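You operate a simulated robot arm through the tools that you are given. There is no shell and no other tool. Be economical: measure what you need, move in short steps, check, and stop when the job is done.

You run a simulated two-armed robot. Do the job below in one go: nothing can be reset, and whatever is moved stays where it is left.

TASK
On the top of the panel bench, fold the white cloth in half, so that its two long edges meet.

It is judged by the outcome, as a careful person would: the job done as asked, and still so three seconds after it is handed in. It fails if anything else is knocked over, pushed out of place, dropped, spilled or broken. Flat cloth is picked up by pressing the open fingertips on it (5 to 10 N) and closing them slowly along it; thin cloth reads only 2 to 8 mm in the jaws.

THE ROBOT
Two 7-joint arms with two-finger parallel grippers on one trunk, on a base that drives. Base frame: it is fixed to the floor where the robot stands at the start and does not move with it; the origin is under the middle of the robot, x ahead of it, y to its left, z up. Readings come in m, rad, newtons and seconds.
The left shoulder is at the start at [0.07, 0.177, 0.995], the right one opposite. With the tool pointing down near the work surface each hand reaches from about 0.3 to 0.74 m from the robot's upright axis, wherever it stands, measured 20 degrees to its own side. Places, roughly: top of the panel bench [0.6, 0.1, 0.8]. Payload 3.43 kg a hand.
The tool frame of a hand sits at the grasp point between the pads (the TCP): z along the fingers, y along the line on which they close. The tips reach 0.03 m beyond it. Largest opening 0.094 m; finger width 0.028, thickness 0.01; the body of the gripper, 0.05 by 0.096 m, starts 0.055 m behind the TCP.
Orientation is that of the tool frame in the base frame, as a unit quaternion [x, y, z, w]. With the fingers straight down and closing along the base's y, the tool's x points along the base's -x, its y along +y and its z along -z.

THE INTERFACE
- The arms move only by the tool send_rows. It takes "left_targets", "right_targets" or both (then of equal length, played together; a hand with none holds still); each is a list of rows, each an object (a shift or turn left out is 0, a gripper value left out holds the last) with "gripper": the gripper command, from -1 (shut) to 1 (fully open), values between in proportion; "linear": the shift along the tool's x, y, z in units of 20 mm (1.0 is 20 mm), a list of three; "delta_rot": the turn, a rotation vector about the tool's x, y, z in units of 6 degrees (1.0 is 6 degrees), a list of three. In form: [{"gripper": gripper, "linear": [tx, ty, tz], "delta_rot": [rx, ry, rz]}, ...]. A call has 1 to 20 rows; each row shifts and turns the commanded pose from where the row before left it, along the tool's axes as they then stand. A call with a number of a shift or a turn outside -1 to 1 is refused whole. A row lasts 0.2 s, in which the tool goes at most 0.05 m and 0.15 rad; a call with a longer step from one row to the next is refused whole, and so is a gripper value outside its range. A pose out of reach is approached as far as the arm can. The call stops where the force on the tool passes 40 N (or 10 N more than at its start, if that is more) or the arm is blocked; 0.2 s more then pass. Each finger travels about 0.153 m/s and halts on what it meets, pressing with about 36 N; the grip force reading is that of the motor and also rises with nothing between the fingers. The clock runs only during rows and for 0.2 s after the last one: add rows that do not move to give the fingers time. It gives the time, the measured TCP pose, the force on the tool (base axes), the opening and the grip force at its end, in the units of the frame above (readings bear some noise), with the torque about the TCP (base axes, N m) and any sound that the robot's microphone picked up.
- Cameras (640 x 400 px; columns grow to the right, rows downward): "scene" is now at [0.1193, -0.0118, 1.2834]; the picture's right is [-0.17, -0.99, 0.00], its down [-0.82, 0.14, -0.56] and it looks along [0.55, -0.10, -0.83] (base axes); focal length 214 px, centre (320, 200). "left" rides on the left gripper at [0.076, -0.014, -0.102] in its tool frame; the picture's right is [0.18, 0.98, 0.00], its down [-0.75, 0.14, -0.64] and it looks along [-0.63, 0.12, 0.77] (tool axes); focal length 243 px, centre (320, 200). "right" rides on the right gripper at [0.076, 0.014, -0.102] in its tool frame; the picture's right is [-0.18, 0.98, 0.00], its down [-0.75, -0.14, -0.64] and it looks along [-0.63, -0.12, 0.77] (tool axes); focal length 243 px, centre (320, 200). There is no depth. A picture from a camera that has moved, and an enlarged one, comes with that camera's place and axes in the base frame and with its lens.
- capture(camera): a new picture of that camera. The clock stands still meanwhile.
- move_column(by): slides the trunk up (or, below 0, down) by that many m; the arms and the scene camera ride with it, the base frame stays. It gives what a move gives, with no picture.
- steer(legs): drives the robot by 1 to 6 legs, each [ahead, turn to the left] in m and rad, along the robot's own axes; the way and the turn of a leg run together, so that a leg with both is an arc; at most 1.5 m and 3.142 rad a leg. The arms and the cameras ride along, it lands a little off, and it stops where it bumps. It gives what a move gives.
- head_to(pan, tilt): turns the head with the scene camera to pan (to the left, within 1.501 rad either way) and tilt (down, from -0.506 to 1.204), counted from straight ahead of the robot. It gives what a move gives.
- close_up(camera, box): a new picture of the part [left, top, right, bottom] of that camera's present view, enlarged. The clock stands still meanwhile.
- job_done(): hands the job in; it is judged then, once.

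Work in short steps. Places have to be worked out from the pictures, the camera data and where the tool is seen: move nearer, look again, correct. Check each grasp and each placing, and mend what went wrong. You have 120 turns and 108 pictures in all, those below and enlarged ones among them. Open the grippers and draw the arms clear of the work before you hand the job in, unless the task says otherwise; then end with one line.

The tools are called after ">>>" by a JSON object that holds its "name" and its "arguments". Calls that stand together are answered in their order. send_rows: Moves the arms, as the interface text tells. Its arguments: {"type":"object","properties":{"left_targets":{"type":"array","items":{"type":"object","properties":{"gripper":{"type":"number"},"linear":{"type":"array","items":{"type":"number"}},"delta_rot":{"type":"array","items":{"type":"number"}}}}},"right_targets":{"type":"array","items":{"type":"object","properties":{"gripper":{"type":"number"},"linear":{"type":"array","items":{"type":"number"}},"delta_rot":{"type":"array","items":{"type":"number"}}}}}},"required":[]} The other tools are called the same way: move_column (by) slides the trunk up or down; steer (legs) drives the base; head_to (pan, tilt) turns the head that bears the scene camera; capture (camera) takes a picture; close_up (camera, box) takes an enlarged picture of a part of a camera's view; job_done () hands the job in.

At the start:

```text
time: 0.0
left_tool_pos: [0.4736, 0.0081, 0.8925]
left_orientation: [-0.001, 1.0, 0.0, 0.0]
left_force: [0.1, 0.1, 0.0]
left_wrist_torque: [0.01, -0.01, 0.0]
left_grip_width: 0.0941
left_gripper_force: 0.1
right_tool_pos: [0.3892, -0.3388, 0.9072]
right_orientation: [0.0, 1.0, 0.0, 0.001]
right_force: [0.1, 0.6, -0.3]
right_wrist_torque: [0.0, 0.01, -0.02]
right_grip_width: 0.0939
right_gripper_force: 0.1
trunk travel left (down, up): [-0.575, 0.265]
robot x, y, heading: [-0.0039, 0.0013, -0.002]
head pan, tilt: [-0.171, 0.976]
```

scene: 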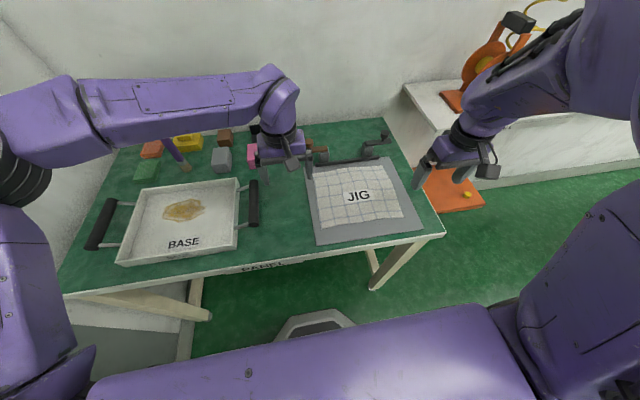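
right: 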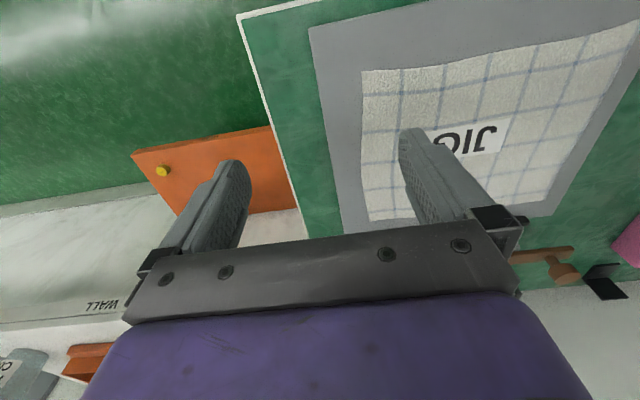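
left: 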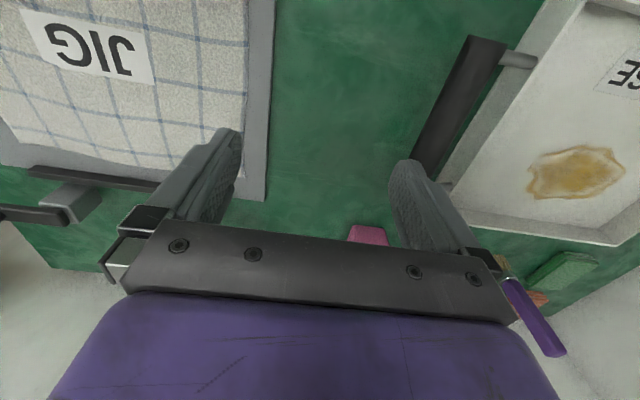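

The cloth lies on a grey plate with clear edges, so I'll enlarge the scene view to locate its corners.

>>> {"name": "close_up", "arguments": {"camera": "scene", "box": [270, 110, 450, 260]}}

>>> {"name": "capture", "arguments": {"camera": "right"}}

```text
2.67 times, centred on (360, 185) of scene
camera zoom: at [0.1193, -0.0118, 1.2834], right [-0.17, -0.99, 0.0], down [-0.82, 0.14, -0.56], along [0.55, -0.1, -0.83], focal length 572 px, centre (213, 240)
```

zoom: 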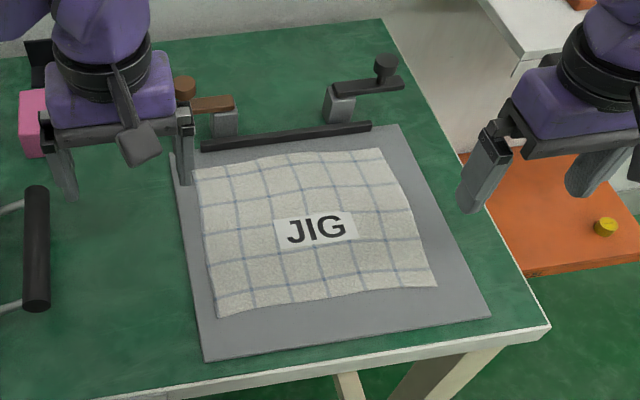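

```text
103 pictures are left
camera right: at [0.313, -0.3249, 1.0091], right [0.18, 0.98, 0.0], down [0.75, -0.14, 0.64], along [0.63, -0.12, -0.77], focal length 243 px, centre (320, 200)
```

right: 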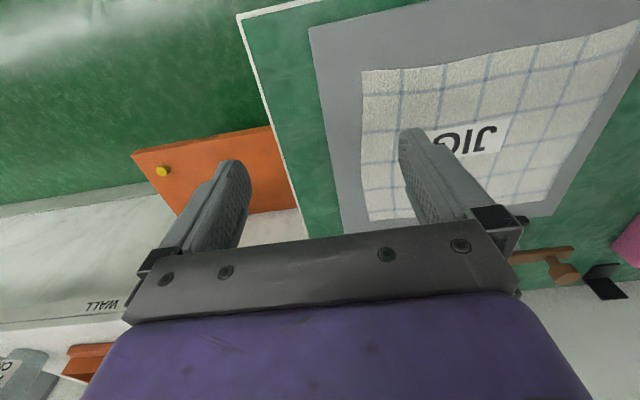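

The cloth spans about x 0.395–0.61 and y −0.07 to −0.325, so its long edges run along y (near and far). I'll fold the near edge onto the far one with both hands, fingers closing along x. First I turn both grippers 90°, cameras outward, in place.

>>> {"name": "send_rows", "arguments": {"left_targets": [{"gripper": 1, "delta_rot": [0, 0, 1]}, {"delta_rot": [0, 0, 1]}, {"delta_rot": [0, 0, 1]}, {"delta_rot": [0, 0, 1]}, {"delta_rot": [0, 0, 1]}, {"delta_rot": [0, 0, 1]}, {"delta_rot": [0, 0, 1]}, {"delta_rot": [0, 0, 1]}, {"delta_rot": [0, 0, 1]}, {"delta_rot": [0, 0, 1]}, {"delta_rot": [0, 0, 1]}, {"delta_rot": [0, 0, 1]}, {"delta_rot": [0, 0, 1]}, {"delta_rot": [0, 0, 1]}, {"delta_rot": [0, 0, 1]}, {}], "right_targets": [{"gripper": 1, "delta_rot": [0, 0, -1]}, {"delta_rot": [0, 0, -1]}, {"delta_rot": [0, 0, -1]}, {"delta_rot": [0, 0, -1]}, {"delta_rot": [0, 0, -1]}, {"delta_rot": [0, 0, -1]}, {"delta_rot": [0, 0, -1]}, {"delta_rot": [0, 0, -1]}, {"delta_rot": [0, 0, -1]}, {"delta_rot": [0, 0, -1]}, {"delta_rot": [0, 0, -1]}, {"delta_rot": [0, 0, -1]}, {"delta_rot": [0, 0, -1]}, {"delta_rot": [0, 0, -1]}, {"delta_rot": [0, 0, -1]}, {}]}}

```text
time: 3.4
left_tool_pos: [0.4739, 0.0083, 0.8932]
left_orientation: [0.259, 0.966, 0.001, 0.0]
left_force: [0.6, -1.1, -0.2]
left_wrist_torque: [0.0, 0.01, 0.02]
left_grip_width: 0.0939
left_gripper_force: 0.0
left hand out of reach, approached as far as the arm can: row 6, 7, 8, 9, 10, 11, 12, 13, 14, 15
right_tool_pos: [0.39, -0.3382, 0.9051]
right_orientation: [0.707, -0.707, 0.0, 0.0]
right_force: [-1.0, 0.8, 0.1]
right_wrist_torque: [-0.02, -0.01, -0.01]
right_grip_width: 0.0939
right_gripper_force: 0.0
trunk travel left (down, up): [-0.575, 0.265]
robot x, y, heading: [-0.0013, 0.0004, 0.0]
head pan, tilt: [-0.171, 0.976]
```

The left wrist hits a limit at about 30° that way, so I'll turn it the other way to get the same closing line along x.

>>> {"name": "send_rows", "arguments": {"left_targets": [{"delta_rot": [0, 0, -1]}, {"delta_rot": [0, 0, -1]}, {"delta_rot": [0, 0, -1]}, {"delta_rot": [0, 0, -1]}, {"delta_rot": [0, 0, -1]}, {"delta_rot": [0, 0, -1]}, {"delta_rot": [0, 0, -1]}, {"delta_rot": [0, 0, -1]}, {"delta_rot": [0, 0, -1]}, {"delta_rot": [0, 0, -1]}, {"delta_rot": [0, 0, -1]}, {"delta_rot": [0, 0, -1]}, {"delta_rot": [0, 0, -1]}, {"delta_rot": [0, 0, -1]}, {"delta_rot": [0, 0, -1]}, {"delta_rot": [0, 0, -1]}, {"delta_rot": [0, 0, -1]}, {"delta_rot": [0, 0, -1]}, {"delta_rot": [0, 0, -1]}, {"delta_rot": [0, 0, -1]}]}}

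```text
time: 7.6
left_tool_pos: [0.4738, 0.0074, 0.8929]
left_orientation: [0.708, -0.706, 0.0, 0.0]
left_force: [-0.6, 0.0, -0.2]
left_wrist_torque: [0.01, -0.01, 0.01]
left_grip_width: 0.094
left_gripper_force: 0.1
right_tool_pos: [0.3901, -0.3393, 0.9064]
right_orientation: [0.707, -0.707, 0.001, 0.001]
right_force: [0.5, -0.1, 1.7]
right_wrist_torque: [-0.02, 0.07, -0.03]
right_grip_width: 0.0941
right_gripper_force: 0.0
trunk travel left (down, up): [-0.575, 0.265]
robot x, y, heading: [-0.0016, 0.0046, 0.002]
head pan, tilt: [-0.171, 0.976]
```

Both tools now have x along base −y and y along base −x. I'll look again to refine the cloth edges.

>>> {"name": "capture", "arguments": {"camera": "right"}}

>>> {"name": "capture", "arguments": {"camera": "left"}}

>>> {"name": "close_up", "arguments": {"camera": "scene", "box": [270, 110, 450, 260]}}

```text
102 pictures are left
camera right: at [0.3749, -0.4151, 1.009], right [-0.98, 0.18, 0.0], down [0.14, 0.75, 0.64], along [0.12, 0.63, -0.77], focal length 243 px, centre (320, 200)
```

right: 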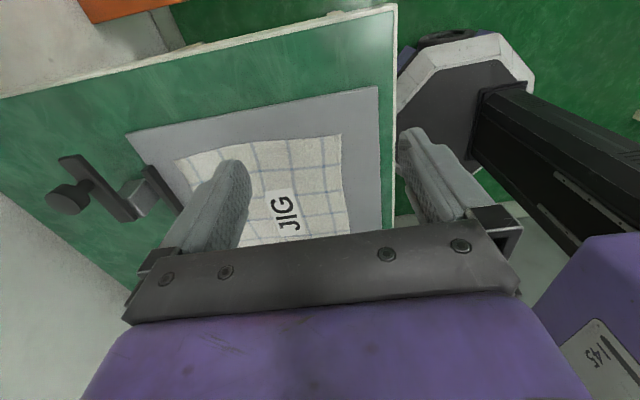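

```text
101 pictures are left
camera left: at [0.4893, -0.0688, 0.9956], right [-0.98, -0.19, 0.0], down [-0.14, 0.75, 0.64], along [-0.12, 0.63, -0.77], focal length 243 px, centre (320, 200)
```

left: 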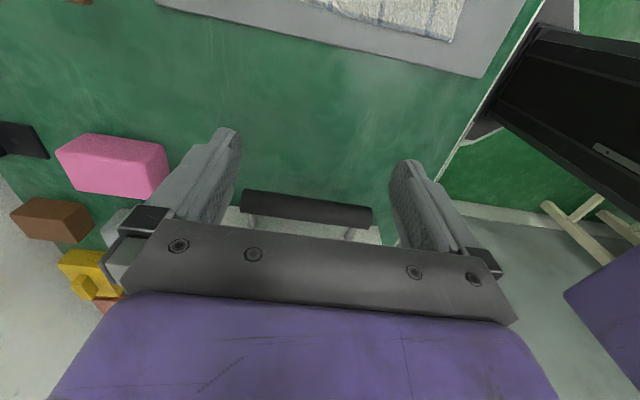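

```text
2.67 times, centred on (360, 185) of scene
camera zoom: at [0.1193, -0.0118, 1.2834], right [-0.17, -0.99, 0.0], down [-0.82, 0.14, -0.56], along [0.55, -0.1, -0.83], focal length 572 px, centre (213, 240)
```

zoom: 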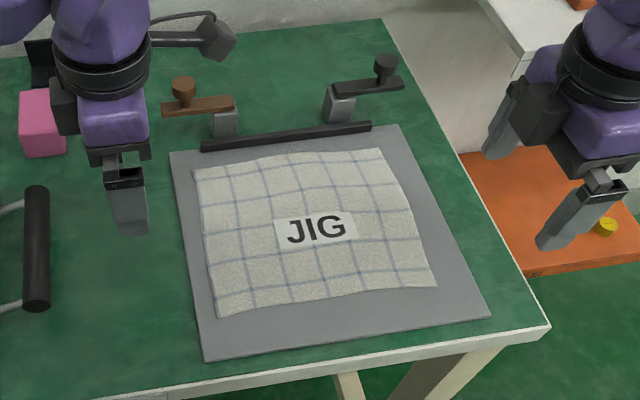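

Triangulating the two views puts the cloth at z≈0.76, with corners near (0.573,−0.069), (0.566,−0.301), (0.371,−0.297) and (0.373,−0.063). I'll bring both hands above the near corners with fingers partly open and tips about 4 cm up.

>>> {"name": "send_rows", "arguments": {"left_targets": [{"gripper": -0.28, "linear": [0.728, 0.665, 0.525]}, {"linear": [0.728, 0.665, 0.525]}, {"linear": [0.728, 0.665, 0.525]}, {"linear": [0.728, 0.665, 0.525]}, {"linear": [0.728, 0.665, 0.525]}, {"linear": [0.728, 0.665, 0.525]}, {}], "right_targets": [{"gripper": -0.28, "linear": [-0.492, -0.033, 0.637]}, {"linear": [-0.492, -0.033, 0.637]}, {"linear": [-0.492, -0.033, 0.637]}, {"linear": [-0.492, -0.033, 0.637]}, {"linear": [-0.492, -0.033, 0.637]}, {"linear": [-0.492, -0.033, 0.637]}, {}]}}

>>> {"name": "close_up", "arguments": {"camera": "scene", "box": [270, 110, 450, 260]}}

>>> {"name": "capture", "arguments": {"camera": "right"}}

>>> {"name": "capture", "arguments": {"camera": "left"}}

```text
time: 9.2
left_tool_pos: [0.3936, -0.0792, 0.8298]
left_orientation: [0.707, -0.707, 0.0, 0.0]
left_force: [-0.3, 1.0, 0.3]
left_wrist_torque: [-0.02, 0.03, 0.02]
left_grip_width: 0.0335
left_gripper_force: 0.1
right_tool_pos: [0.3942, -0.2788, 0.8312]
right_orientation: [0.707, -0.707, 0.0, 0.0]
right_force: [-0.3, 0.3, -0.3]
right_wrist_torque: [0.03, -0.02, 0.01]
right_grip_width: 0.0337
right_gripper_force: 0.0
trunk travel left (down, up): [-0.575, 0.265]
robot x, y, heading: [0.0004, -0.0002, -0.001]
head pan, tilt: [-0.171, 0.976]
```

```text
2.67 times, centred on (360, 185) of scene
camera zoom: at [0.1191, -0.0113, 1.2835], right [-0.17, -0.99, 0.0], down [-0.82, 0.14, -0.56], along [0.55, -0.1, -0.83], focal length 572 px, centre (213, 240)
```

zoom: 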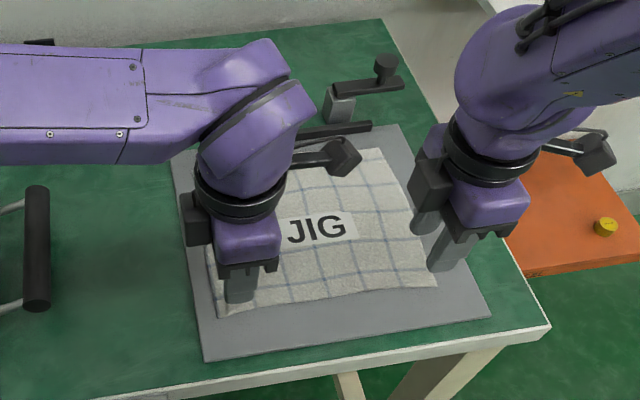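

```text
98 pictures are left
camera right: at [0.3791, -0.356, 0.9336], right [-0.98, 0.18, 0.0], down [0.14, 0.75, 0.64], along [0.12, 0.63, -0.77], focal length 243 px, centre (320, 200)
```

right: 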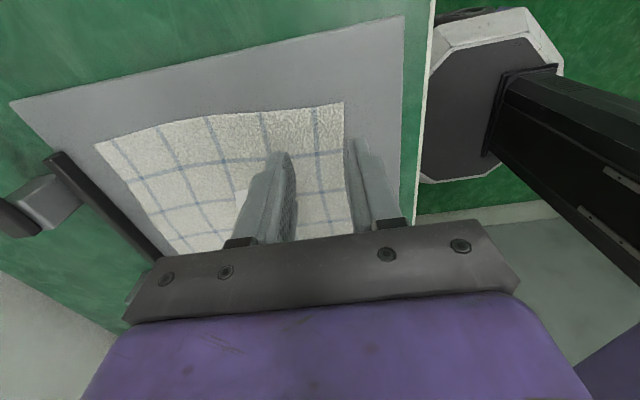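

```text
97 pictures are left
camera left: at [0.409, -0.1558, 0.9328], right [-0.98, -0.19, 0.0], down [-0.14, 0.75, 0.64], along [-0.12, 0.63, -0.77], focal length 243 px, centre (320, 200)
```

left: 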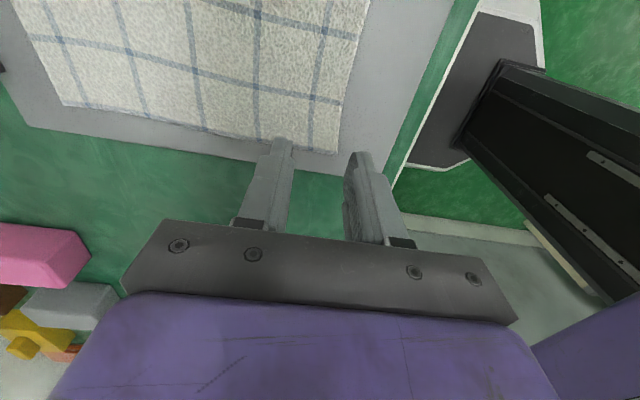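

The corners are at x≈0.375, y≈−0.063 and −0.298. I'll shift 5 mm in +x so the outer fingers sit on the cloth's rim, then lower to just above contact.

>>> {"name": "send_rows", "arguments": {"left_targets": [{"linear": [0.1, -0.3, 0.5]}, {"linear": [0, 0, 0.5]}, {"linear": [0, 0, 0.5]}, {"linear": [0, 0, 0.2]}, {}], "right_targets": [{"linear": [0, -0.25, 0.5]}, {"linear": [0, 0, 0.5]}, {"linear": [0, 0, 0.5]}, {"linear": [0, 0, 0.25]}, {}]}}

>>> {"name": "capture", "arguments": {"camera": "right"}}

>>> {"name": "capture", "arguments": {"camera": "left"}}

```text
time: 10.4
left_tool_pos: [0.4004, -0.0822, 0.7961]
left_orientation: [-0.707, 0.707, -0.001, 0.0]
left_force: [-0.1, 0.5, -0.2]
left_wrist_torque: [0.02, 0.02, 0.0]
left_grip_width: 0.0337
left_gripper_force: 0.2
right_tool_pos: [0.3988, -0.2806, 0.7954]
right_orientation: [0.707, -0.707, 0.0, 0.0]
right_force: [-0.9, 0.4, -0.5]
right_wrist_torque: [-0.02, 0.0, 0.01]
right_grip_width: 0.0342
right_gripper_force: 0.1
trunk travel left (down, up): [-0.575, 0.265]
robot x, y, heading: [-0.0008, 0.0015, -0.002]
head pan, tilt: [-0.171, 0.976]
```

```text
96 pictures are left
camera right: at [0.3838, -0.3564, 0.898], right [-0.98, 0.18, 0.0], down [0.14, 0.75, 0.64], along [0.12, 0.63, -0.77], focal length 243 px, centre (320, 200)
```

right: 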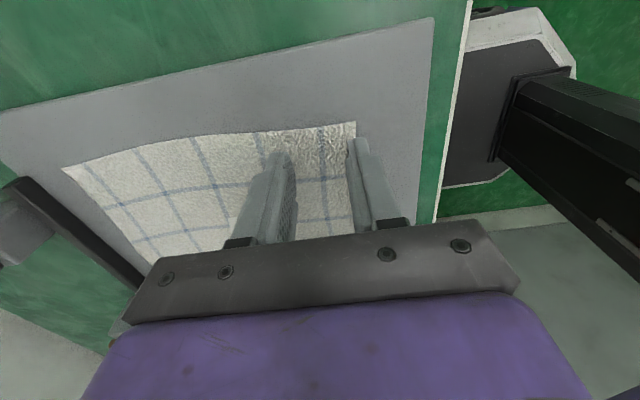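

```text
95 pictures are left
camera left: at [0.4155, -0.1584, 0.8987], right [-0.98, -0.18, 0.0], down [-0.14, 0.75, 0.64], along [-0.12, 0.63, -0.77], focal length 243 px, centre (320, 200)
```

left: 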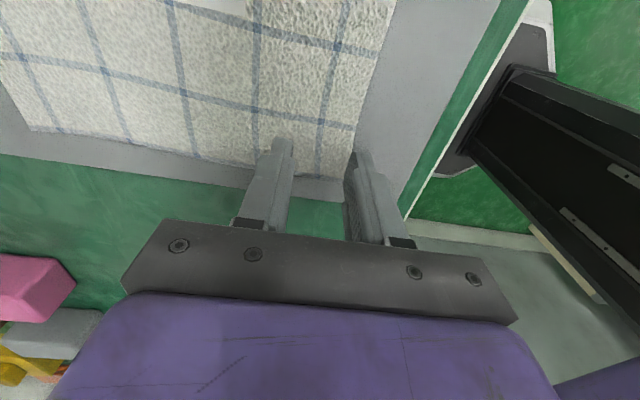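

Tips look a few mm above the cloth. I'll descend in small steps, watching the force.

>>> {"name": "send_rows", "arguments": {"left_targets": [{"linear": [0, 0, 0.1]}, {"linear": [0, 0, 0.1]}, {"linear": [0, 0, 0.1]}, {}], "right_targets": [{"linear": [0, 0, 0.1]}, {"linear": [0, 0, 0.1]}, {"linear": [0, 0, 0.1]}, {}]}}

```text
time: 11.4
left_tool_pos: [0.4011, -0.0823, 0.7895]
left_orientation: [0.707, -0.707, 0.0, 0.0]
left_force: [0.0, 0.7, -0.3]
left_wrist_torque: [0.0, 0.01, -0.02]
left_grip_width: 0.0339
left_gripper_force: 0.2
right_tool_pos: [0.3992, -0.2804, 0.7897]
right_orientation: [-0.707, 0.707, -0.001, 0.0]
right_force: [0.9, 0.1, 0.1]
right_wrist_torque: [-0.02, 0.02, 0.01]
right_grip_width: 0.0337
right_gripper_force: 0.0
trunk travel left (down, up): [-0.575, 0.265]
robot x, y, heading: [-0.0008, 0.0025, -0.002]
head pan, tilt: [-0.171, 0.976]
```

No contact yet, so I continue down.

>>> {"name": "send_rows", "arguments": {"left_targets": [{"linear": [0, 0, 0.1]}, {"linear": [0, 0, 0.1]}, {}], "right_targets": [{"linear": [0, 0, 0.1]}, {"linear": [0, 0, 0.1]}, {}]}}

```text
time: 12.2
left_tool_pos: [0.3989, -0.0812, 0.7872]
left_orientation: [-0.707, 0.707, -0.002, 0.0]
left_force: [0.1, 0.1, 1.7]
left_wrist_torque: [0.03, -0.01, 0.02]
left_grip_width: 0.0336
left_gripper_force: 0.1
right_tool_pos: [0.3986, -0.28, 0.7866]
right_orientation: [-0.707, 0.708, -0.002, 0.001]
right_force: [0.6, -3.2, 24.2]
right_wrist_torque: [-0.04, 0.21, 0.04]
right_grip_width: 0.0334
right_gripper_force: 0.1
trunk travel left (down, up): [-0.575, 0.265]
robot x, y, heading: [0.0009, 0.0008, -0.003]
head pan, tilt: [-0.171, 0.976]
```

The right is pressing at 24 N and the left at 1.7 N. I'll ease the right up and the left down slightly.

>>> {"name": "send_rows", "arguments": {"left_targets": [{"linear": [0, 0, 0.03]}, {}], "right_targets": [{"linear": [0, 0, -0.04]}, {}]}}

```text
time: 12.8
left_tool_pos: [0.4005, -0.0818, 0.7878]
left_orientation: [0.708, -0.706, 0.002, 0.0]
left_force: [-0.4, -0.4, 12.0]
left_wrist_torque: [0.03, 0.13, -0.02]
left_grip_width: 0.034
left_gripper_force: 0.0
right_tool_pos: [0.3985, -0.2795, 0.7873]
right_orientation: [-0.707, 0.708, -0.001, 0.001]
right_force: [2.8, -1.4, 17.5]
right_wrist_torque: [0.0, 0.03, -0.02]
right_grip_width: 0.0332
right_gripper_force: 0.0
trunk travel left (down, up): [-0.575, 0.265]
robot x, y, heading: [-0.0007, -0.0007, -0.003]
head pan, tilt: [-0.171, 0.976]
```

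I'll ease both to about 8 N and then close the fingers slowly.

>>> {"name": "send_rows", "arguments": {"left_targets": [{"linear": [0, 0, -0.01]}, {}, {"gripper": -0.34}, {"gripper": -0.4}, {"gripper": -0.46}, {"gripper": -0.52}, {"gripper": -0.58}, {"gripper": -0.64}, {"gripper": -0.7}, {"gripper": -0.76}, {"gripper": -0.82}, {"gripper": -0.88}, {"gripper": -0.94}, {"gripper": -1}, {}, {}], "right_targets": [{"linear": [0, 0, -0.04]}, {}, {"gripper": -0.34}, {"gripper": -0.4}, {"gripper": -0.46}, {"gripper": -0.52}, {"gripper": -0.58}, {"gripper": -0.64}, {"gripper": -0.7}, {"gripper": -0.76}, {"gripper": -0.82}, {"gripper": -0.88}, {"gripper": -0.94}, {"gripper": -1}, {}, {}]}}

>>> {"name": "capture", "arguments": {"camera": "right"}}

>>> {"name": "capture", "arguments": {"camera": "left"}}

```text
time: 16.2
left_tool_pos: [0.3994, -0.0817, 0.7869]
left_orientation: [0.708, -0.707, 0.002, 0.0]
left_force: [4.3, 0.3, 27.4]
left_wrist_torque: [0.09, -0.05, -0.01]
left_grip_width: 0.0018
left_gripper_force: 35.8
right_tool_pos: [0.3984, -0.2801, 0.7882]
right_orientation: [0.707, -0.707, 0.0, 0.0]
right_force: [0.1, 0.6, -0.1]
right_wrist_torque: [-0.03, 0.02, -0.02]
right_grip_width: 0.0021
right_gripper_force: 35.2
trunk travel left (down, up): [-0.575, 0.265]
robot x, y, heading: [-0.0011, 0.0021, -0.004]
head pan, tilt: [-0.171, 0.976]
```

```text
94 pictures are left
camera right: at [0.3826, -0.3562, 0.8905], right [-0.98, 0.18, 0.0], down [0.14, 0.75, 0.64], along [0.12, 0.63, -0.77], focal length 243 px, centre (320, 200)
```

right: 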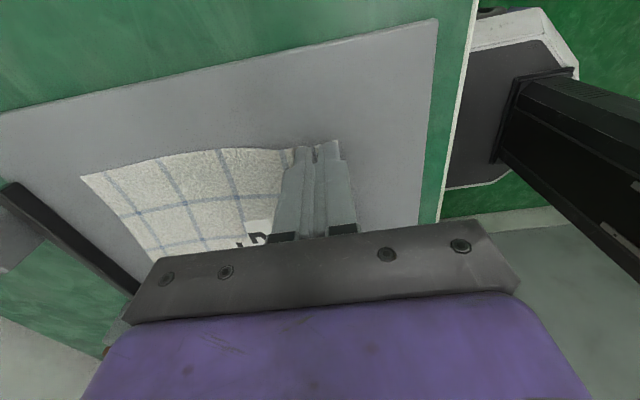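

```text
93 pictures are left
camera left: at [0.4145, -0.1581, 0.8898], right [-0.98, -0.19, 0.0], down [-0.14, 0.75, 0.64], along [-0.12, 0.63, -0.77], focal length 243 px, centre (320, 200)
```

left: 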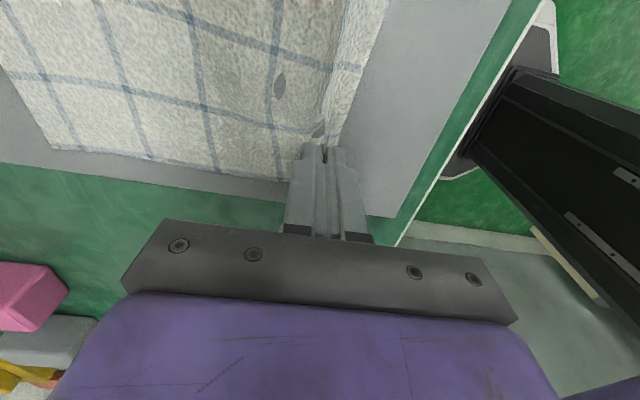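

Both widths read about 2 mm with a ridge of cloth pinched. I'll lift 3 cm and check the hold.

>>> {"name": "send_rows", "arguments": {"left_targets": [{"linear": [0, 0, -0.3]}, {"linear": [0, 0, -0.4]}, {"linear": [0, 0, -0.4]}, {"linear": [0, 0, -0.4]}, {}], "right_targets": [{"linear": [0, 0, -0.3]}, {"linear": [0, 0, -0.4]}, {"linear": [0, 0, -0.4]}, {"linear": [0, 0, -0.4]}, {}]}}

>>> {"name": "capture", "arguments": {"camera": "right"}}

>>> {"name": "capture", "arguments": {"camera": "left"}}

>>> {"name": "close_up", "arguments": {"camera": "scene", "box": [270, 110, 450, 260]}}

```text
time: 17.4
left_tool_pos: [0.3998, -0.0823, 0.8148]
left_orientation: [-0.707, 0.707, 0.0, -0.001]
left_force: [0.5, 0.4, -0.4]
left_wrist_torque: [0.02, 0.0, 0.0]
left_grip_width: 0.0016
left_gripper_force: 35.8
right_tool_pos: [0.398, -0.2805, 0.8164]
right_orientation: [0.707, -0.707, 0.0, 0.0]
right_force: [-0.1, 0.9, -0.5]
right_wrist_torque: [0.0, 0.01, 0.0]
right_grip_width: 0.0016
right_gripper_force: 36.3
trunk travel left (down, up): [-0.575, 0.265]
robot x, y, heading: [0.0014, 0.0017, -0.0]
head pan, tilt: [-0.171, 0.976]
```

```text
92 pictures are left
camera right: at [0.3841, -0.357, 0.9197], right [-0.98, 0.18, 0.0], down [0.14, 0.75, 0.64], along [0.12, 0.63, -0.77], focal length 243 px, centre (320, 200)
```

right: 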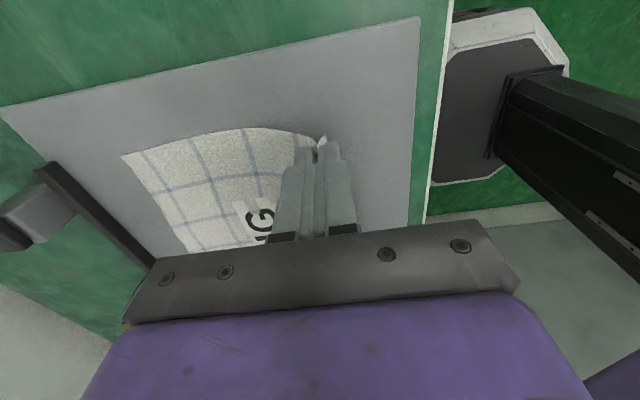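

```text
91 pictures are left
camera left: at [0.4158, -0.1588, 0.9183], right [-0.98, -0.18, 0.0], down [-0.14, 0.75, 0.64], along [-0.12, 0.63, -0.77], focal length 243 px, centre (320, 200)
```

left: 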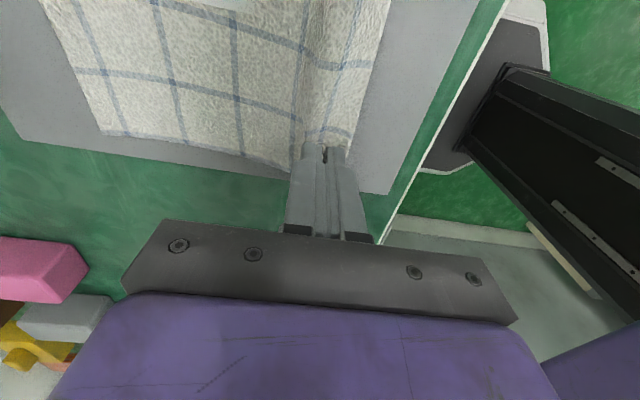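

```text
2.67 times, centred on (360, 185) of scene
camera zoom: at [0.1196, -0.0119, 1.2834], right [-0.17, -0.99, 0.0], down [-0.82, 0.14, -0.56], along [0.55, -0.1, -0.83], focal length 572 px, centre (213, 240)
```

zoom: 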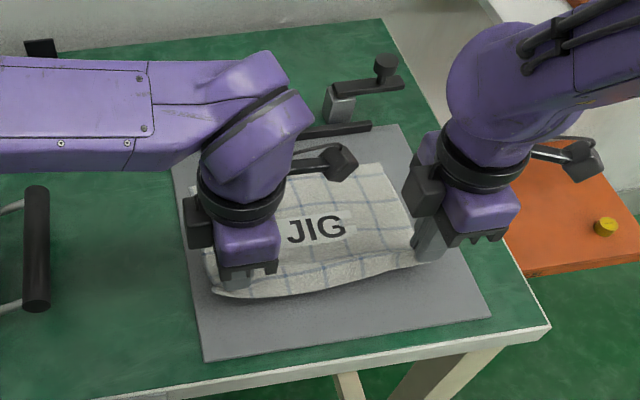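

The hold works, but the ridge has a tail outside the fingers that would end up turned back after the fold. I'd rather hold just the very edge, so I'll lower, spread the fingers to release the ridge and look again.

>>> {"name": "send_rows", "arguments": {"left_targets": [{"linear": [0, 0, 0.4]}, {"linear": [0, 0, 0.4]}, {"linear": [0, 0, 0.4]}, {"linear": [0, 0, 0.13]}, {}, {"gripper": -0.9}, {"gripper": -0.8}, {"gripper": -0.7}, {"gripper": -0.6}, {"gripper": -0.5}, {"gripper": -0.4}, {"gripper": -0.3}, {}, {"linear": [0, 0, -0.5]}, {"linear": [0, 0, -0.5]}, {}], "right_targets": [{"linear": [0, 0, 0.4]}, {"linear": [0, 0, 0.4]}, {"linear": [0, 0, 0.4]}, {"linear": [0, 0, 0.2]}, {}, {"gripper": -0.9}, {"gripper": -0.8}, {"gripper": -0.7}, {"gripper": -0.6}, {"gripper": -0.5}, {"gripper": -0.4}, {"gripper": -0.3}, {}, {"linear": [0, 0, -0.5]}, {"linear": [0, 0, -0.5]}, {}]}}

>>> {"name": "capture", "arguments": {"camera": "right"}}

>>> {"name": "capture", "arguments": {"camera": "left"}}

>>> {"name": "close_up", "arguments": {"camera": "scene", "box": [270, 110, 450, 260]}}

```text
time: 20.8
left_tool_pos: [0.4008, -0.0834, 0.8092]
left_orientation: [-0.707, 0.707, 0.001, 0.0]
left_force: [-0.9, -0.6, -0.3]
left_wrist_torque: [-0.01, 0.04, 0.0]
left_grip_width: 0.0328
left_gripper_force: 0.1
right_tool_pos: [0.3997, -0.2806, 0.8084]
right_orientation: [-0.707, 0.707, 0.0, 0.0]
right_force: [-0.1, 0.6, 0.1]
right_wrist_torque: [0.01, 0.02, 0.0]
right_grip_width: 0.0326
right_gripper_force: 0.1
trunk travel left (down, up): [-0.575, 0.265]
robot x, y, heading: [-0.0017, -0.0009, 0.002]
head pan, tilt: [-0.171, 0.976]
```

```text
89 pictures are left
camera right: at [0.3842, -0.3565, 0.9115], right [-0.98, 0.18, 0.0], down [0.14, 0.75, 0.64], along [0.12, 0.63, -0.77], focal length 243 px, centre (320, 200)
```

right: 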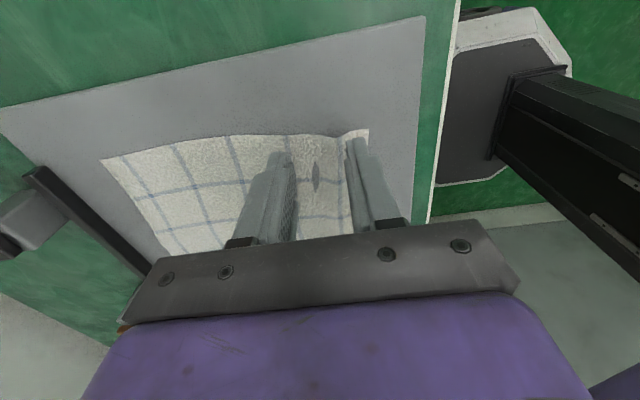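

```text
88 pictures are left
camera left: at [0.4159, -0.1588, 0.9117], right [-0.98, -0.18, 0.0], down [-0.14, 0.75, 0.64], along [-0.12, 0.63, -0.77], focal length 243 px, centre (320, 200)
```

left: 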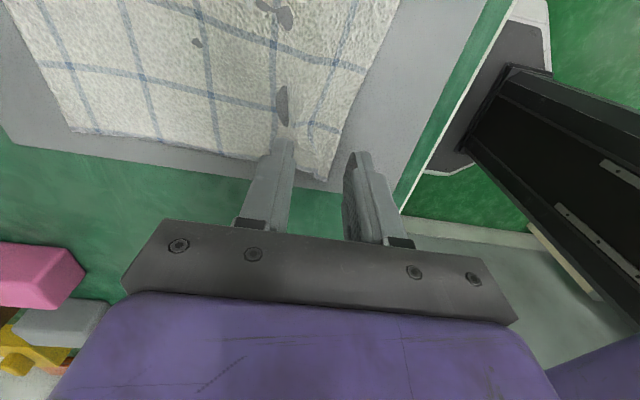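

```text
2.67 times, centred on (360, 185) of scene
camera zoom: at [0.1196, -0.0119, 1.2834], right [-0.17, -0.99, 0.0], down [-0.82, 0.14, -0.56], along [0.55, -0.1, -0.83], focal length 572 px, centre (213, 240)
```

zoom: 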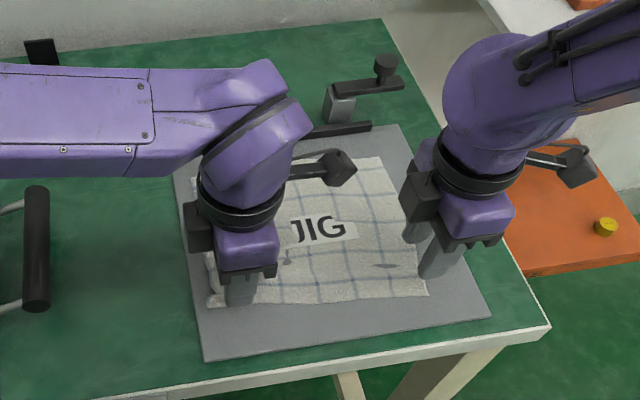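

The ridge springs back well. Near edge is now at x≈0.387 (left) and 0.366 (right). I'll place each outer finger just off the edge, tilted about 5° so it is the lower one, to pinch only the edge.

>>> {"name": "send_rows", "arguments": {"left_targets": [{"gripper": -0.36, "linear": [-0.2, 0.27, 0], "delta_rot": [0.8, 0, 0]}, {}, {"linear": [0, 0, 0.35]}, {"linear": [0, 0, 0.35]}, {}], "right_targets": [{"gripper": -0.36, "linear": [-0.2, 0.65, 0], "delta_rot": [0.8, 0, 0]}, {"linear": [-0.2, 0.62, 0]}, {"linear": [0, 0, 0.35]}, {"linear": [0, 0, 0.35]}, {}]}}

>>> {"name": "capture", "arguments": {"camera": "right"}}

>>> {"name": "capture", "arguments": {"camera": "left"}}

```text
time: 22.0
left_tool_pos: [0.3959, -0.0782, 0.7953]
left_orientation: [0.708, -0.705, 0.03, -0.029]
left_force: [-1.2, -0.6, -0.7]
left_wrist_torque: [-0.01, -0.03, -0.02]
left_grip_width: 0.03
left_gripper_force: 0.0
right_tool_pos: [0.3733, -0.2719, 0.7939]
right_orientation: [0.707, -0.706, 0.03, -0.03]
right_force: [-0.5, 0.6, 0.0]
right_wrist_torque: [-0.01, 0.03, 0.0]
right_grip_width: 0.0303
right_gripper_force: 0.1
trunk travel left (down, up): [-0.575, 0.265]
robot x, y, heading: [0.0005, 0.0013, -0.004]
head pan, tilt: [-0.171, 0.976]
```

```text
86 pictures are left
camera right: at [0.3514, -0.3486, 0.8948], right [-0.98, 0.18, -0.08], down [0.09, 0.75, 0.65], along [0.18, 0.63, -0.75], focal length 243 px, centre (320, 200)
```

right: 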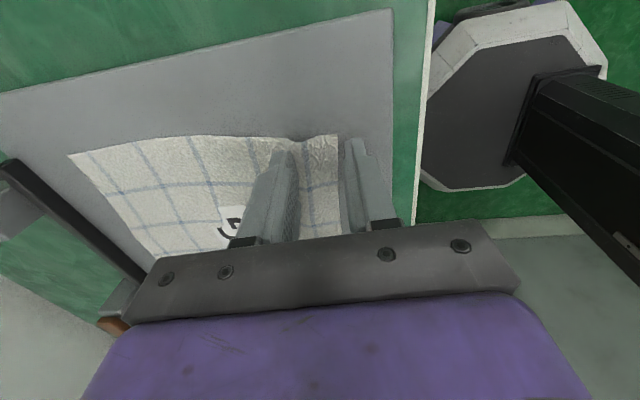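

```text
85 pictures are left
camera left: at [0.4026, -0.1549, 0.8983], right [-0.98, -0.19, -0.08], down [-0.2, 0.75, 0.63], along [-0.05, 0.63, -0.77], focal length 243 px, centre (320, 200)
```

left: 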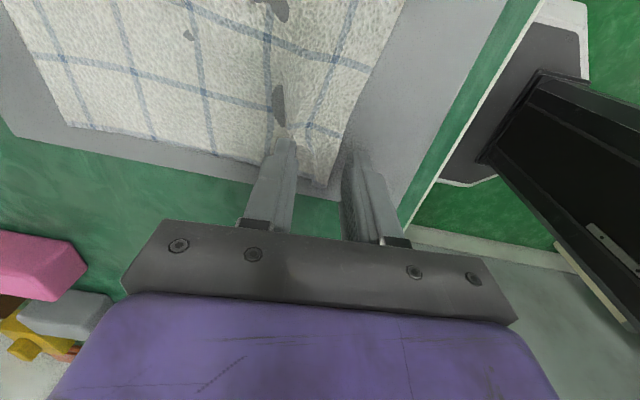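

Both outer fingers line up just outside the edge. I'll lower to contact in fine steps.

>>> {"name": "send_rows", "arguments": {"left_targets": [{"linear": [0, 0, 0.1]}, {"linear": [0, 0, 0.1]}, {"linear": [0, 0, 0.05]}, {}], "right_targets": [{"linear": [0, 0, 0.1]}, {"linear": [0, 0, 0.1]}, {}, {}]}}

```text
time: 23.0
left_tool_pos: [0.3972, -0.0787, 0.7908]
left_orientation: [-0.706, 0.707, -0.03, 0.029]
left_force: [-0.5, 0.6, -0.3]
left_wrist_torque: [0.01, -0.01, 0.02]
left_grip_width: 0.03
left_gripper_force: 0.1
right_tool_pos: [0.3751, -0.2725, 0.7888]
right_orientation: [0.707, -0.706, 0.029, -0.029]
right_force: [-0.6, 0.4, 0.0]
right_wrist_torque: [0.01, 0.0, 0.0]
right_grip_width: 0.0301
right_gripper_force: 0.1
trunk travel left (down, up): [-0.575, 0.265]
robot x, y, heading: [0.001, -0.0007, 0.0]
head pan, tilt: [-0.171, 0.976]
```

No contact yet, so I go a little further.

>>> {"name": "send_rows", "arguments": {"left_targets": [{"linear": [0, 0, 0.08]}, {"linear": [0, 0, 0.04]}, {}], "right_targets": [{"linear": [0, 0, 0.06]}, {}, {}]}}

```text
time: 23.8
left_tool_pos: [0.3972, -0.0768, 0.7883]
left_orientation: [0.707, -0.706, 0.03, -0.03]
left_force: [-0.7, 1.5, 1.8]
left_wrist_torque: [-0.03, 0.03, -0.02]
left_grip_width: 0.0301
left_gripper_force: 0.1
right_tool_pos: [0.3748, -0.2718, 0.7892]
right_orientation: [-0.706, 0.707, -0.03, 0.03]
right_force: [0.0, -0.2, -0.7]
right_wrist_torque: [0.03, -0.02, 0.0]
right_grip_width: 0.0301
right_gripper_force: 0.0
trunk travel left (down, up): [-0.575, 0.265]
robot x, y, heading: [-0.002, 0.0012, 0.002]
head pan, tilt: [-0.171, 0.976]
```

The left just touches. I'll add 0.5 mm there and 1 mm on the right.

>>> {"name": "send_rows", "arguments": {"left_targets": [{"linear": [0, 0, 0.025]}, {}], "right_targets": [{"linear": [0, 0, 0.05]}, {}]}}

```text
time: 24.4
left_tool_pos: [0.3969, -0.0773, 0.788]
left_orientation: [0.707, -0.706, 0.03, -0.03]
left_force: [0.9, 0.2, 4.9]
left_wrist_torque: [-0.02, 0.13, 0.0]
left_grip_width: 0.0293
left_gripper_force: 0.0
right_tool_pos: [0.376, -0.2723, 0.7878]
right_orientation: [-0.706, 0.707, -0.03, 0.03]
right_force: [-0.4, -1.1, 4.9]
right_wrist_torque: [-0.05, 0.11, 0.04]
right_grip_width: 0.0295
right_gripper_force: 0.0
trunk travel left (down, up): [-0.575, 0.265]
robot x, y, heading: [-0.0004, 0.0018, 0.003]
head pan, tilt: [-0.171, 0.976]
```

Both press at 5 N. Closing slowly.

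>>> {"name": "send_rows", "arguments": {"left_targets": [{"gripper": -0.4}, {"gripper": -0.46}, {"gripper": -0.52}, {"gripper": -0.58}, {"gripper": -0.64}, {"gripper": -0.7}, {"gripper": -0.76}, {"gripper": -0.82}, {"gripper": -0.88}, {"gripper": -0.94}, {"gripper": -1}, {}, {}], "right_targets": [{"gripper": -0.4}, {"gripper": -0.46}, {"gripper": -0.52}, {"gripper": -0.58}, {"gripper": -0.64}, {"gripper": -0.7}, {"gripper": -0.76}, {"gripper": -0.82}, {"gripper": -0.88}, {"gripper": -0.94}, {"gripper": -1}, {}, {}]}}

>>> {"name": "close_up", "arguments": {"camera": "right", "box": [200, 80, 440, 240]}}

>>> {"name": "close_up", "arguments": {"camera": "left", "box": [200, 80, 440, 240]}}

```text
time: 27.2
left_tool_pos: [0.3972, -0.0787, 0.7885]
left_orientation: [0.707, -0.706, 0.029, -0.03]
left_force: [0.9, -0.1, -1.4]
left_wrist_torque: [-0.01, 0.0, 0.0]
left_grip_width: 0.0023
left_gripper_force: 36.2
right_tool_pos: [0.3759, -0.2718, 0.7876]
right_orientation: [-0.706, 0.707, -0.03, 0.029]
right_force: [0.3, 0.4, 0.5]
right_wrist_torque: [-0.02, 0.02, 0.0]
right_grip_width: 0.0002
right_gripper_force: 33.2
trunk travel left (down, up): [-0.575, 0.265]
robot x, y, heading: [-0.002, -0.0009, 0.004]
head pan, tilt: [-0.171, 0.976]
```

```text
2.50 times, centred on (320, 160) of right
camera zoom: at [0.3517, -0.3485, 0.8885], right [-0.98, 0.18, -0.08], down [0.09, 0.75, 0.65], along [0.18, 0.63, -0.75], focal length 606 px, centre (320, 300)
```

zoom: 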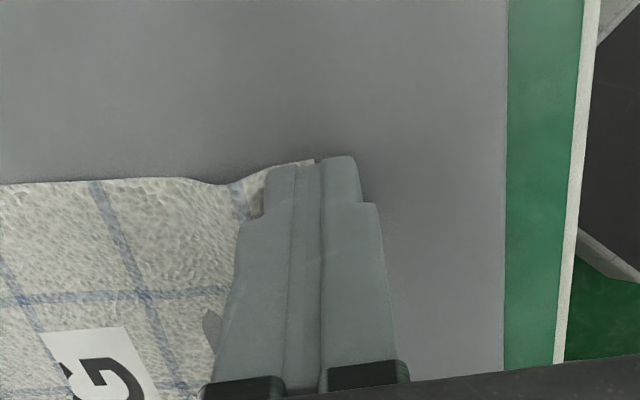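

```text
2.50 times, centred on (320, 160) of left
camera zoom: at [0.4034, -0.1548, 0.8907], right [-0.98, -0.18, -0.08], down [-0.2, 0.75, 0.63], along [-0.05, 0.63, -0.77], focal length 606 px, centre (320, 300)
```

zoom: 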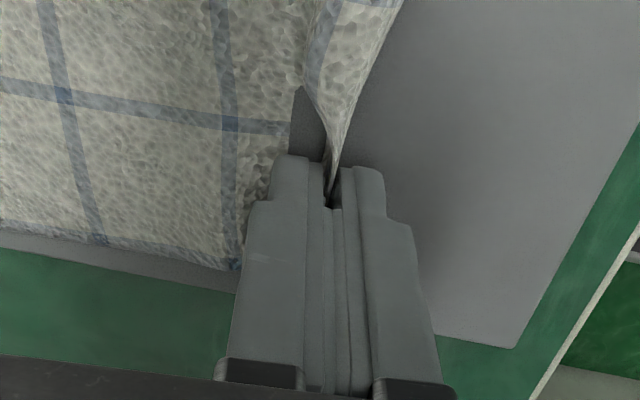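

The left has clamped just the edge, as wanted. The right closed on nothing (0.2 mm), so I'll lift and reopen it and look.

>>> {"name": "send_rows", "arguments": {"right_targets": [{"linear": [0, 0, -0.4]}, {"gripper": -0.3}, {}, {}]}}

>>> {"name": "capture", "arguments": {"camera": "right"}}

```text
time: 28.2
left_tool_pos: [0.3972, -0.0774, 0.7876]
left_orientation: [0.707, -0.706, 0.029, -0.029]
left_force: [-0.3, 0.4, 1.4]
left_wrist_torque: [0.03, -0.01, 0.03]
left_grip_width: 0.0022
left_gripper_force: 35.8
right_tool_pos: [0.3748, -0.2718, 0.7961]
right_orientation: [-0.706, 0.707, -0.03, 0.03]
right_force: [0.3, -0.1, 0.3]
right_wrist_torque: [-0.01, 0.0, -0.02]
right_grip_width: 0.033
right_gripper_force: 0.1
trunk travel left (down, up): [-0.575, 0.265]
robot x, y, heading: [0.0018, -0.0015, 0.0]
head pan, tilt: [-0.171, 0.976]
```

```text
82 pictures are left
camera right: at [0.3511, -0.3486, 0.8967], right [-0.98, 0.18, -0.08], down [0.09, 0.75, 0.65], along [0.18, 0.63, -0.75], focal length 243 px, centre (320, 200)
```

right: 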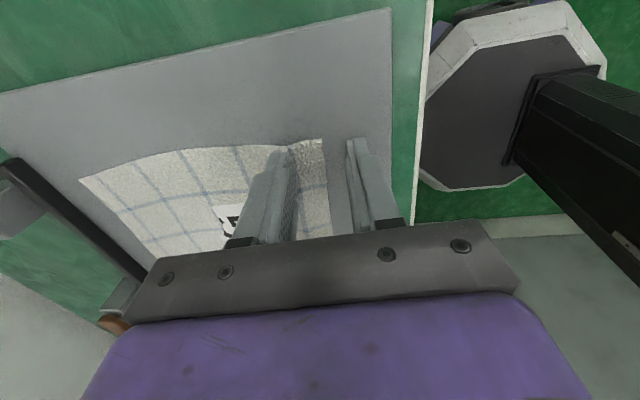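

The edge is now at x≈0.3735. I'll shift the right 10 mm in +x, halve the tilt so the inner finger presses the cloth, and lower again.

>>> {"name": "send_rows", "arguments": {"right_targets": [{"linear": [0.1, -0.5, 0], "delta_rot": [-0.5, 0, 0]}, {"linear": [0, 0, 0.2]}, {"linear": [0, 0, 0.15]}, {}]}}

>>> {"name": "close_up", "arguments": {"camera": "right", "box": [200, 80, 440, 240]}}

```text
time: 29.2
left_tool_pos: [0.3961, -0.0777, 0.7878]
left_orientation: [0.707, -0.706, 0.029, -0.03]
left_force: [0.3, 0.2, -0.4]
left_wrist_torque: [0.0, -0.02, -0.03]
left_grip_width: 0.0023
left_gripper_force: 36.1
right_tool_pos: [0.3847, -0.274, 0.7896]
right_orientation: [0.707, -0.707, 0.012, -0.011]
right_force: [-0.1, -0.6, 0.0]
right_wrist_torque: [0.02, -0.02, -0.03]
right_grip_width: 0.0329
right_gripper_force: 0.0
trunk travel left (down, up): [-0.575, 0.265]
robot x, y, heading: [-0.0023, -0.0004, -0.001]
head pan, tilt: [-0.171, 0.976]
```

```text
2.50 times, centred on (320, 160) of right
camera zoom: at [0.3667, -0.3507, 0.8917], right [-0.98, 0.18, -0.03], down [0.12, 0.75, 0.65], along [0.14, 0.63, -0.76], focal length 606 px, centre (320, 300)
```

zoom: 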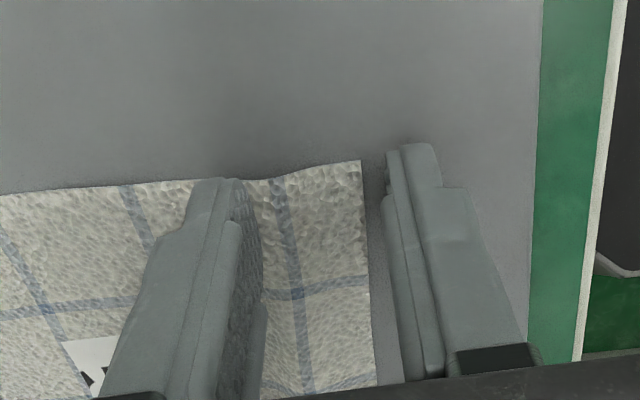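

There's about a 5 mm gap between edge and outer finger. Lowering to contact.

>>> {"name": "send_rows", "arguments": {"right_targets": [{"linear": [0, -0.05, 0.08]}, {"linear": [0, 0, 0.06]}, {}, {}]}}

```text
time: 30.2
left_tool_pos: [0.3971, -0.0785, 0.7872]
left_orientation: [0.707, -0.706, 0.03, -0.03]
left_force: [0.5, -0.8, 0.5]
left_wrist_torque: [0.03, 0.03, -0.01]
left_grip_width: 0.0023
left_gripper_force: 36.3
right_tool_pos: [0.3859, -0.2743, 0.7868]
right_orientation: [0.707, -0.707, 0.011, -0.012]
right_force: [-0.1, 0.6, 0.6]
right_wrist_torque: [0.03, 0.0, -0.01]
right_grip_width: 0.0329
right_gripper_force: 0.0
trunk travel left (down, up): [-0.575, 0.265]
robot x, y, heading: [-0.0009, 0.0006, -0.001]
head pan, tilt: [-0.171, 0.976]
```

Still barely touching. I'll add 1 mm.

>>> {"name": "send_rows", "arguments": {"right_targets": [{"linear": [0, 0, 0.05]}, {}]}}

```text
time: 30.8
left_tool_pos: [0.3963, -0.0787, 0.7866]
left_orientation: [0.707, -0.706, 0.03, -0.03]
left_force: [0.0, -0.5, 0.2]
left_wrist_torque: [0.02, -0.02, -0.02]
left_grip_width: 0.0024
left_gripper_force: 36.2
right_tool_pos: [0.3863, -0.2742, 0.7865]
right_orientation: [0.707, -0.707, 0.011, -0.012]
right_force: [1.6, -2.3, 11.4]
right_wrist_torque: [-0.07, 0.24, 0.06]
right_grip_width: 0.0322
right_gripper_force: 0.0
trunk travel left (down, up): [-0.575, 0.265]
robot x, y, heading: [-0.0002, 0.0017, 0.0]
head pan, tilt: [-0.171, 0.976]
```

11 N on the right. Closing slowly.

>>> {"name": "send_rows", "arguments": {"right_targets": [{"gripper": -0.4}, {"gripper": -0.46}, {"gripper": -0.52}, {"gripper": -0.58}, {"gripper": -0.64}, {"gripper": -0.7}, {"gripper": -0.76}, {"gripper": -0.82}, {"gripper": -0.88}, {"gripper": -0.94}, {"gripper": -1}, {}, {}]}}

>>> {"name": "close_up", "arguments": {"camera": "right", "box": [200, 80, 440, 240]}}

```text
time: 33.6
left_tool_pos: [0.396, -0.0778, 0.7868]
left_orientation: [0.708, -0.705, 0.03, -0.032]
left_force: [0.2, -0.1, -0.3]
left_wrist_torque: [-0.01, 0.02, 0.0]
left_grip_width: 0.0025
left_gripper_force: 35.8
right_tool_pos: [0.3853, -0.2738, 0.7864]
right_orientation: [0.707, -0.707, 0.013, -0.01]
right_force: [1.1, -1.1, 19.6]
right_wrist_torque: [0.07, -0.08, 0.0]
right_grip_width: 0.0016
right_gripper_force: 36.0
trunk travel left (down, up): [-0.575, 0.265]
robot x, y, heading: [0.0006, -0.0007, 0.0]
head pan, tilt: [-0.171, 0.976]
```

```text
2.50 times, centred on (320, 160) of right
camera zoom: at [0.3668, -0.35, 0.8891], right [-0.98, 0.18, -0.03], down [0.12, 0.75, 0.65], along [0.14, 0.63, -0.76], focal length 606 px, centre (320, 300)
```

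zoom: 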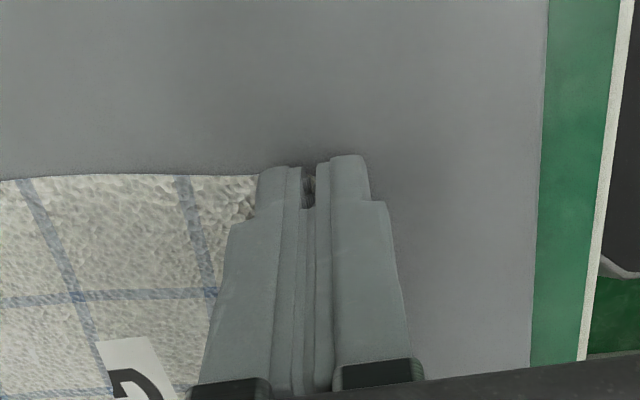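

The right now holds 1.6 mm with no tail outside. I'll lift both 3 cm and check.

>>> {"name": "send_rows", "arguments": {"left_targets": [{"linear": [0, 0, -0.3]}, {"linear": [0, 0, -0.4]}, {"linear": [0, 0, -0.4]}, {"linear": [0, 0, -0.4]}, {}], "right_targets": [{"linear": [0, 0, -0.3]}, {"linear": [0, 0, -0.4]}, {"linear": [0, 0, -0.4]}, {"linear": [0, 0, -0.4]}, {}]}}

>>> {"name": "capture", "arguments": {"camera": "right"}}

>>> {"name": "capture", "arguments": {"camera": "left"}}

>>> {"name": "close_up", "arguments": {"camera": "scene", "box": [270, 110, 450, 260]}}

```text
time: 34.8
left_tool_pos: [0.3933, -0.0785, 0.817]
left_orientation: [0.707, -0.706, 0.03, -0.029]
left_force: [-0.5, -0.1, 0.8]
left_wrist_torque: [-0.01, -0.02, -0.02]
left_grip_width: 0.0023
left_gripper_force: 35.8
right_tool_pos: [0.3835, -0.275, 0.8153]
right_orientation: [-0.707, 0.707, -0.011, 0.011]
right_force: [-1.0, 0.0, 0.4]
right_wrist_torque: [-0.01, 0.0, -0.01]
right_grip_width: 0.0016
right_gripper_force: 35.9
trunk travel left (down, up): [-0.575, 0.265]
robot x, y, heading: [-0.0012, 0.0003, -0.003]
head pan, tilt: [-0.171, 0.976]
```

```text
79 pictures are left
camera right: at [0.3672, -0.3509, 0.9177], right [-0.98, 0.18, -0.03], down [0.12, 0.75, 0.65], along [0.14, 0.63, -0.76], focal length 243 px, centre (320, 200)
```

right: 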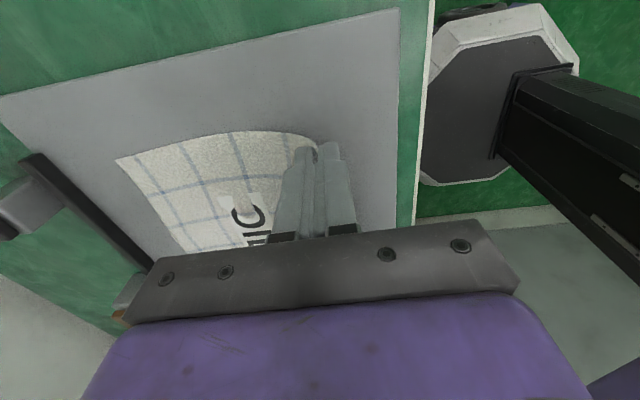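

```text
78 pictures are left
camera left: at [0.401, -0.1544, 0.9208], right [-0.98, -0.18, -0.08], down [-0.19, 0.75, 0.63], along [-0.05, 0.63, -0.77], focal length 243 px, centre (320, 200)
```

left: 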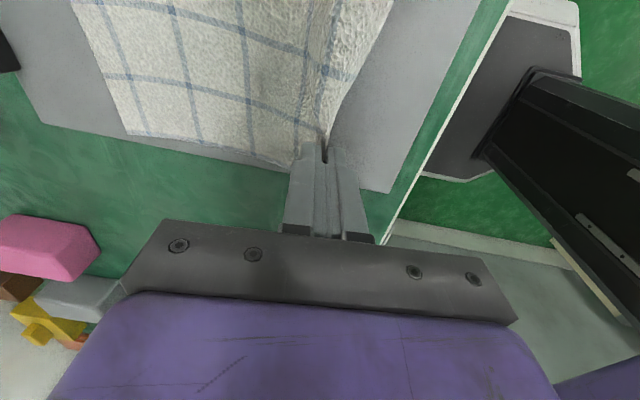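

```text
2.67 times, centred on (360, 185) of scene
camera zoom: at [0.1196, -0.0119, 1.2834], right [-0.17, -0.99, 0.0], down [-0.82, 0.14, -0.56], along [0.55, -0.1, -0.83], focal length 572 px, centre (213, 240)
```

zoom: 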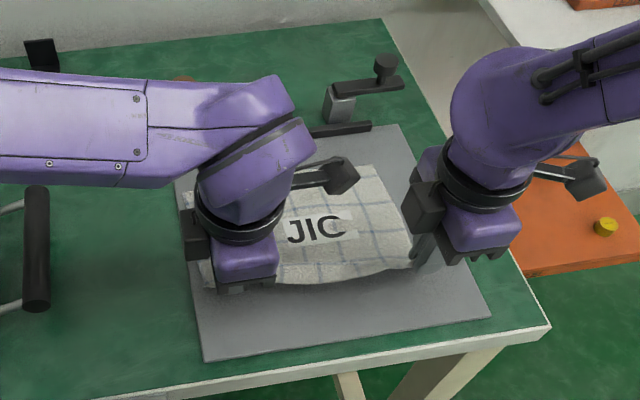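

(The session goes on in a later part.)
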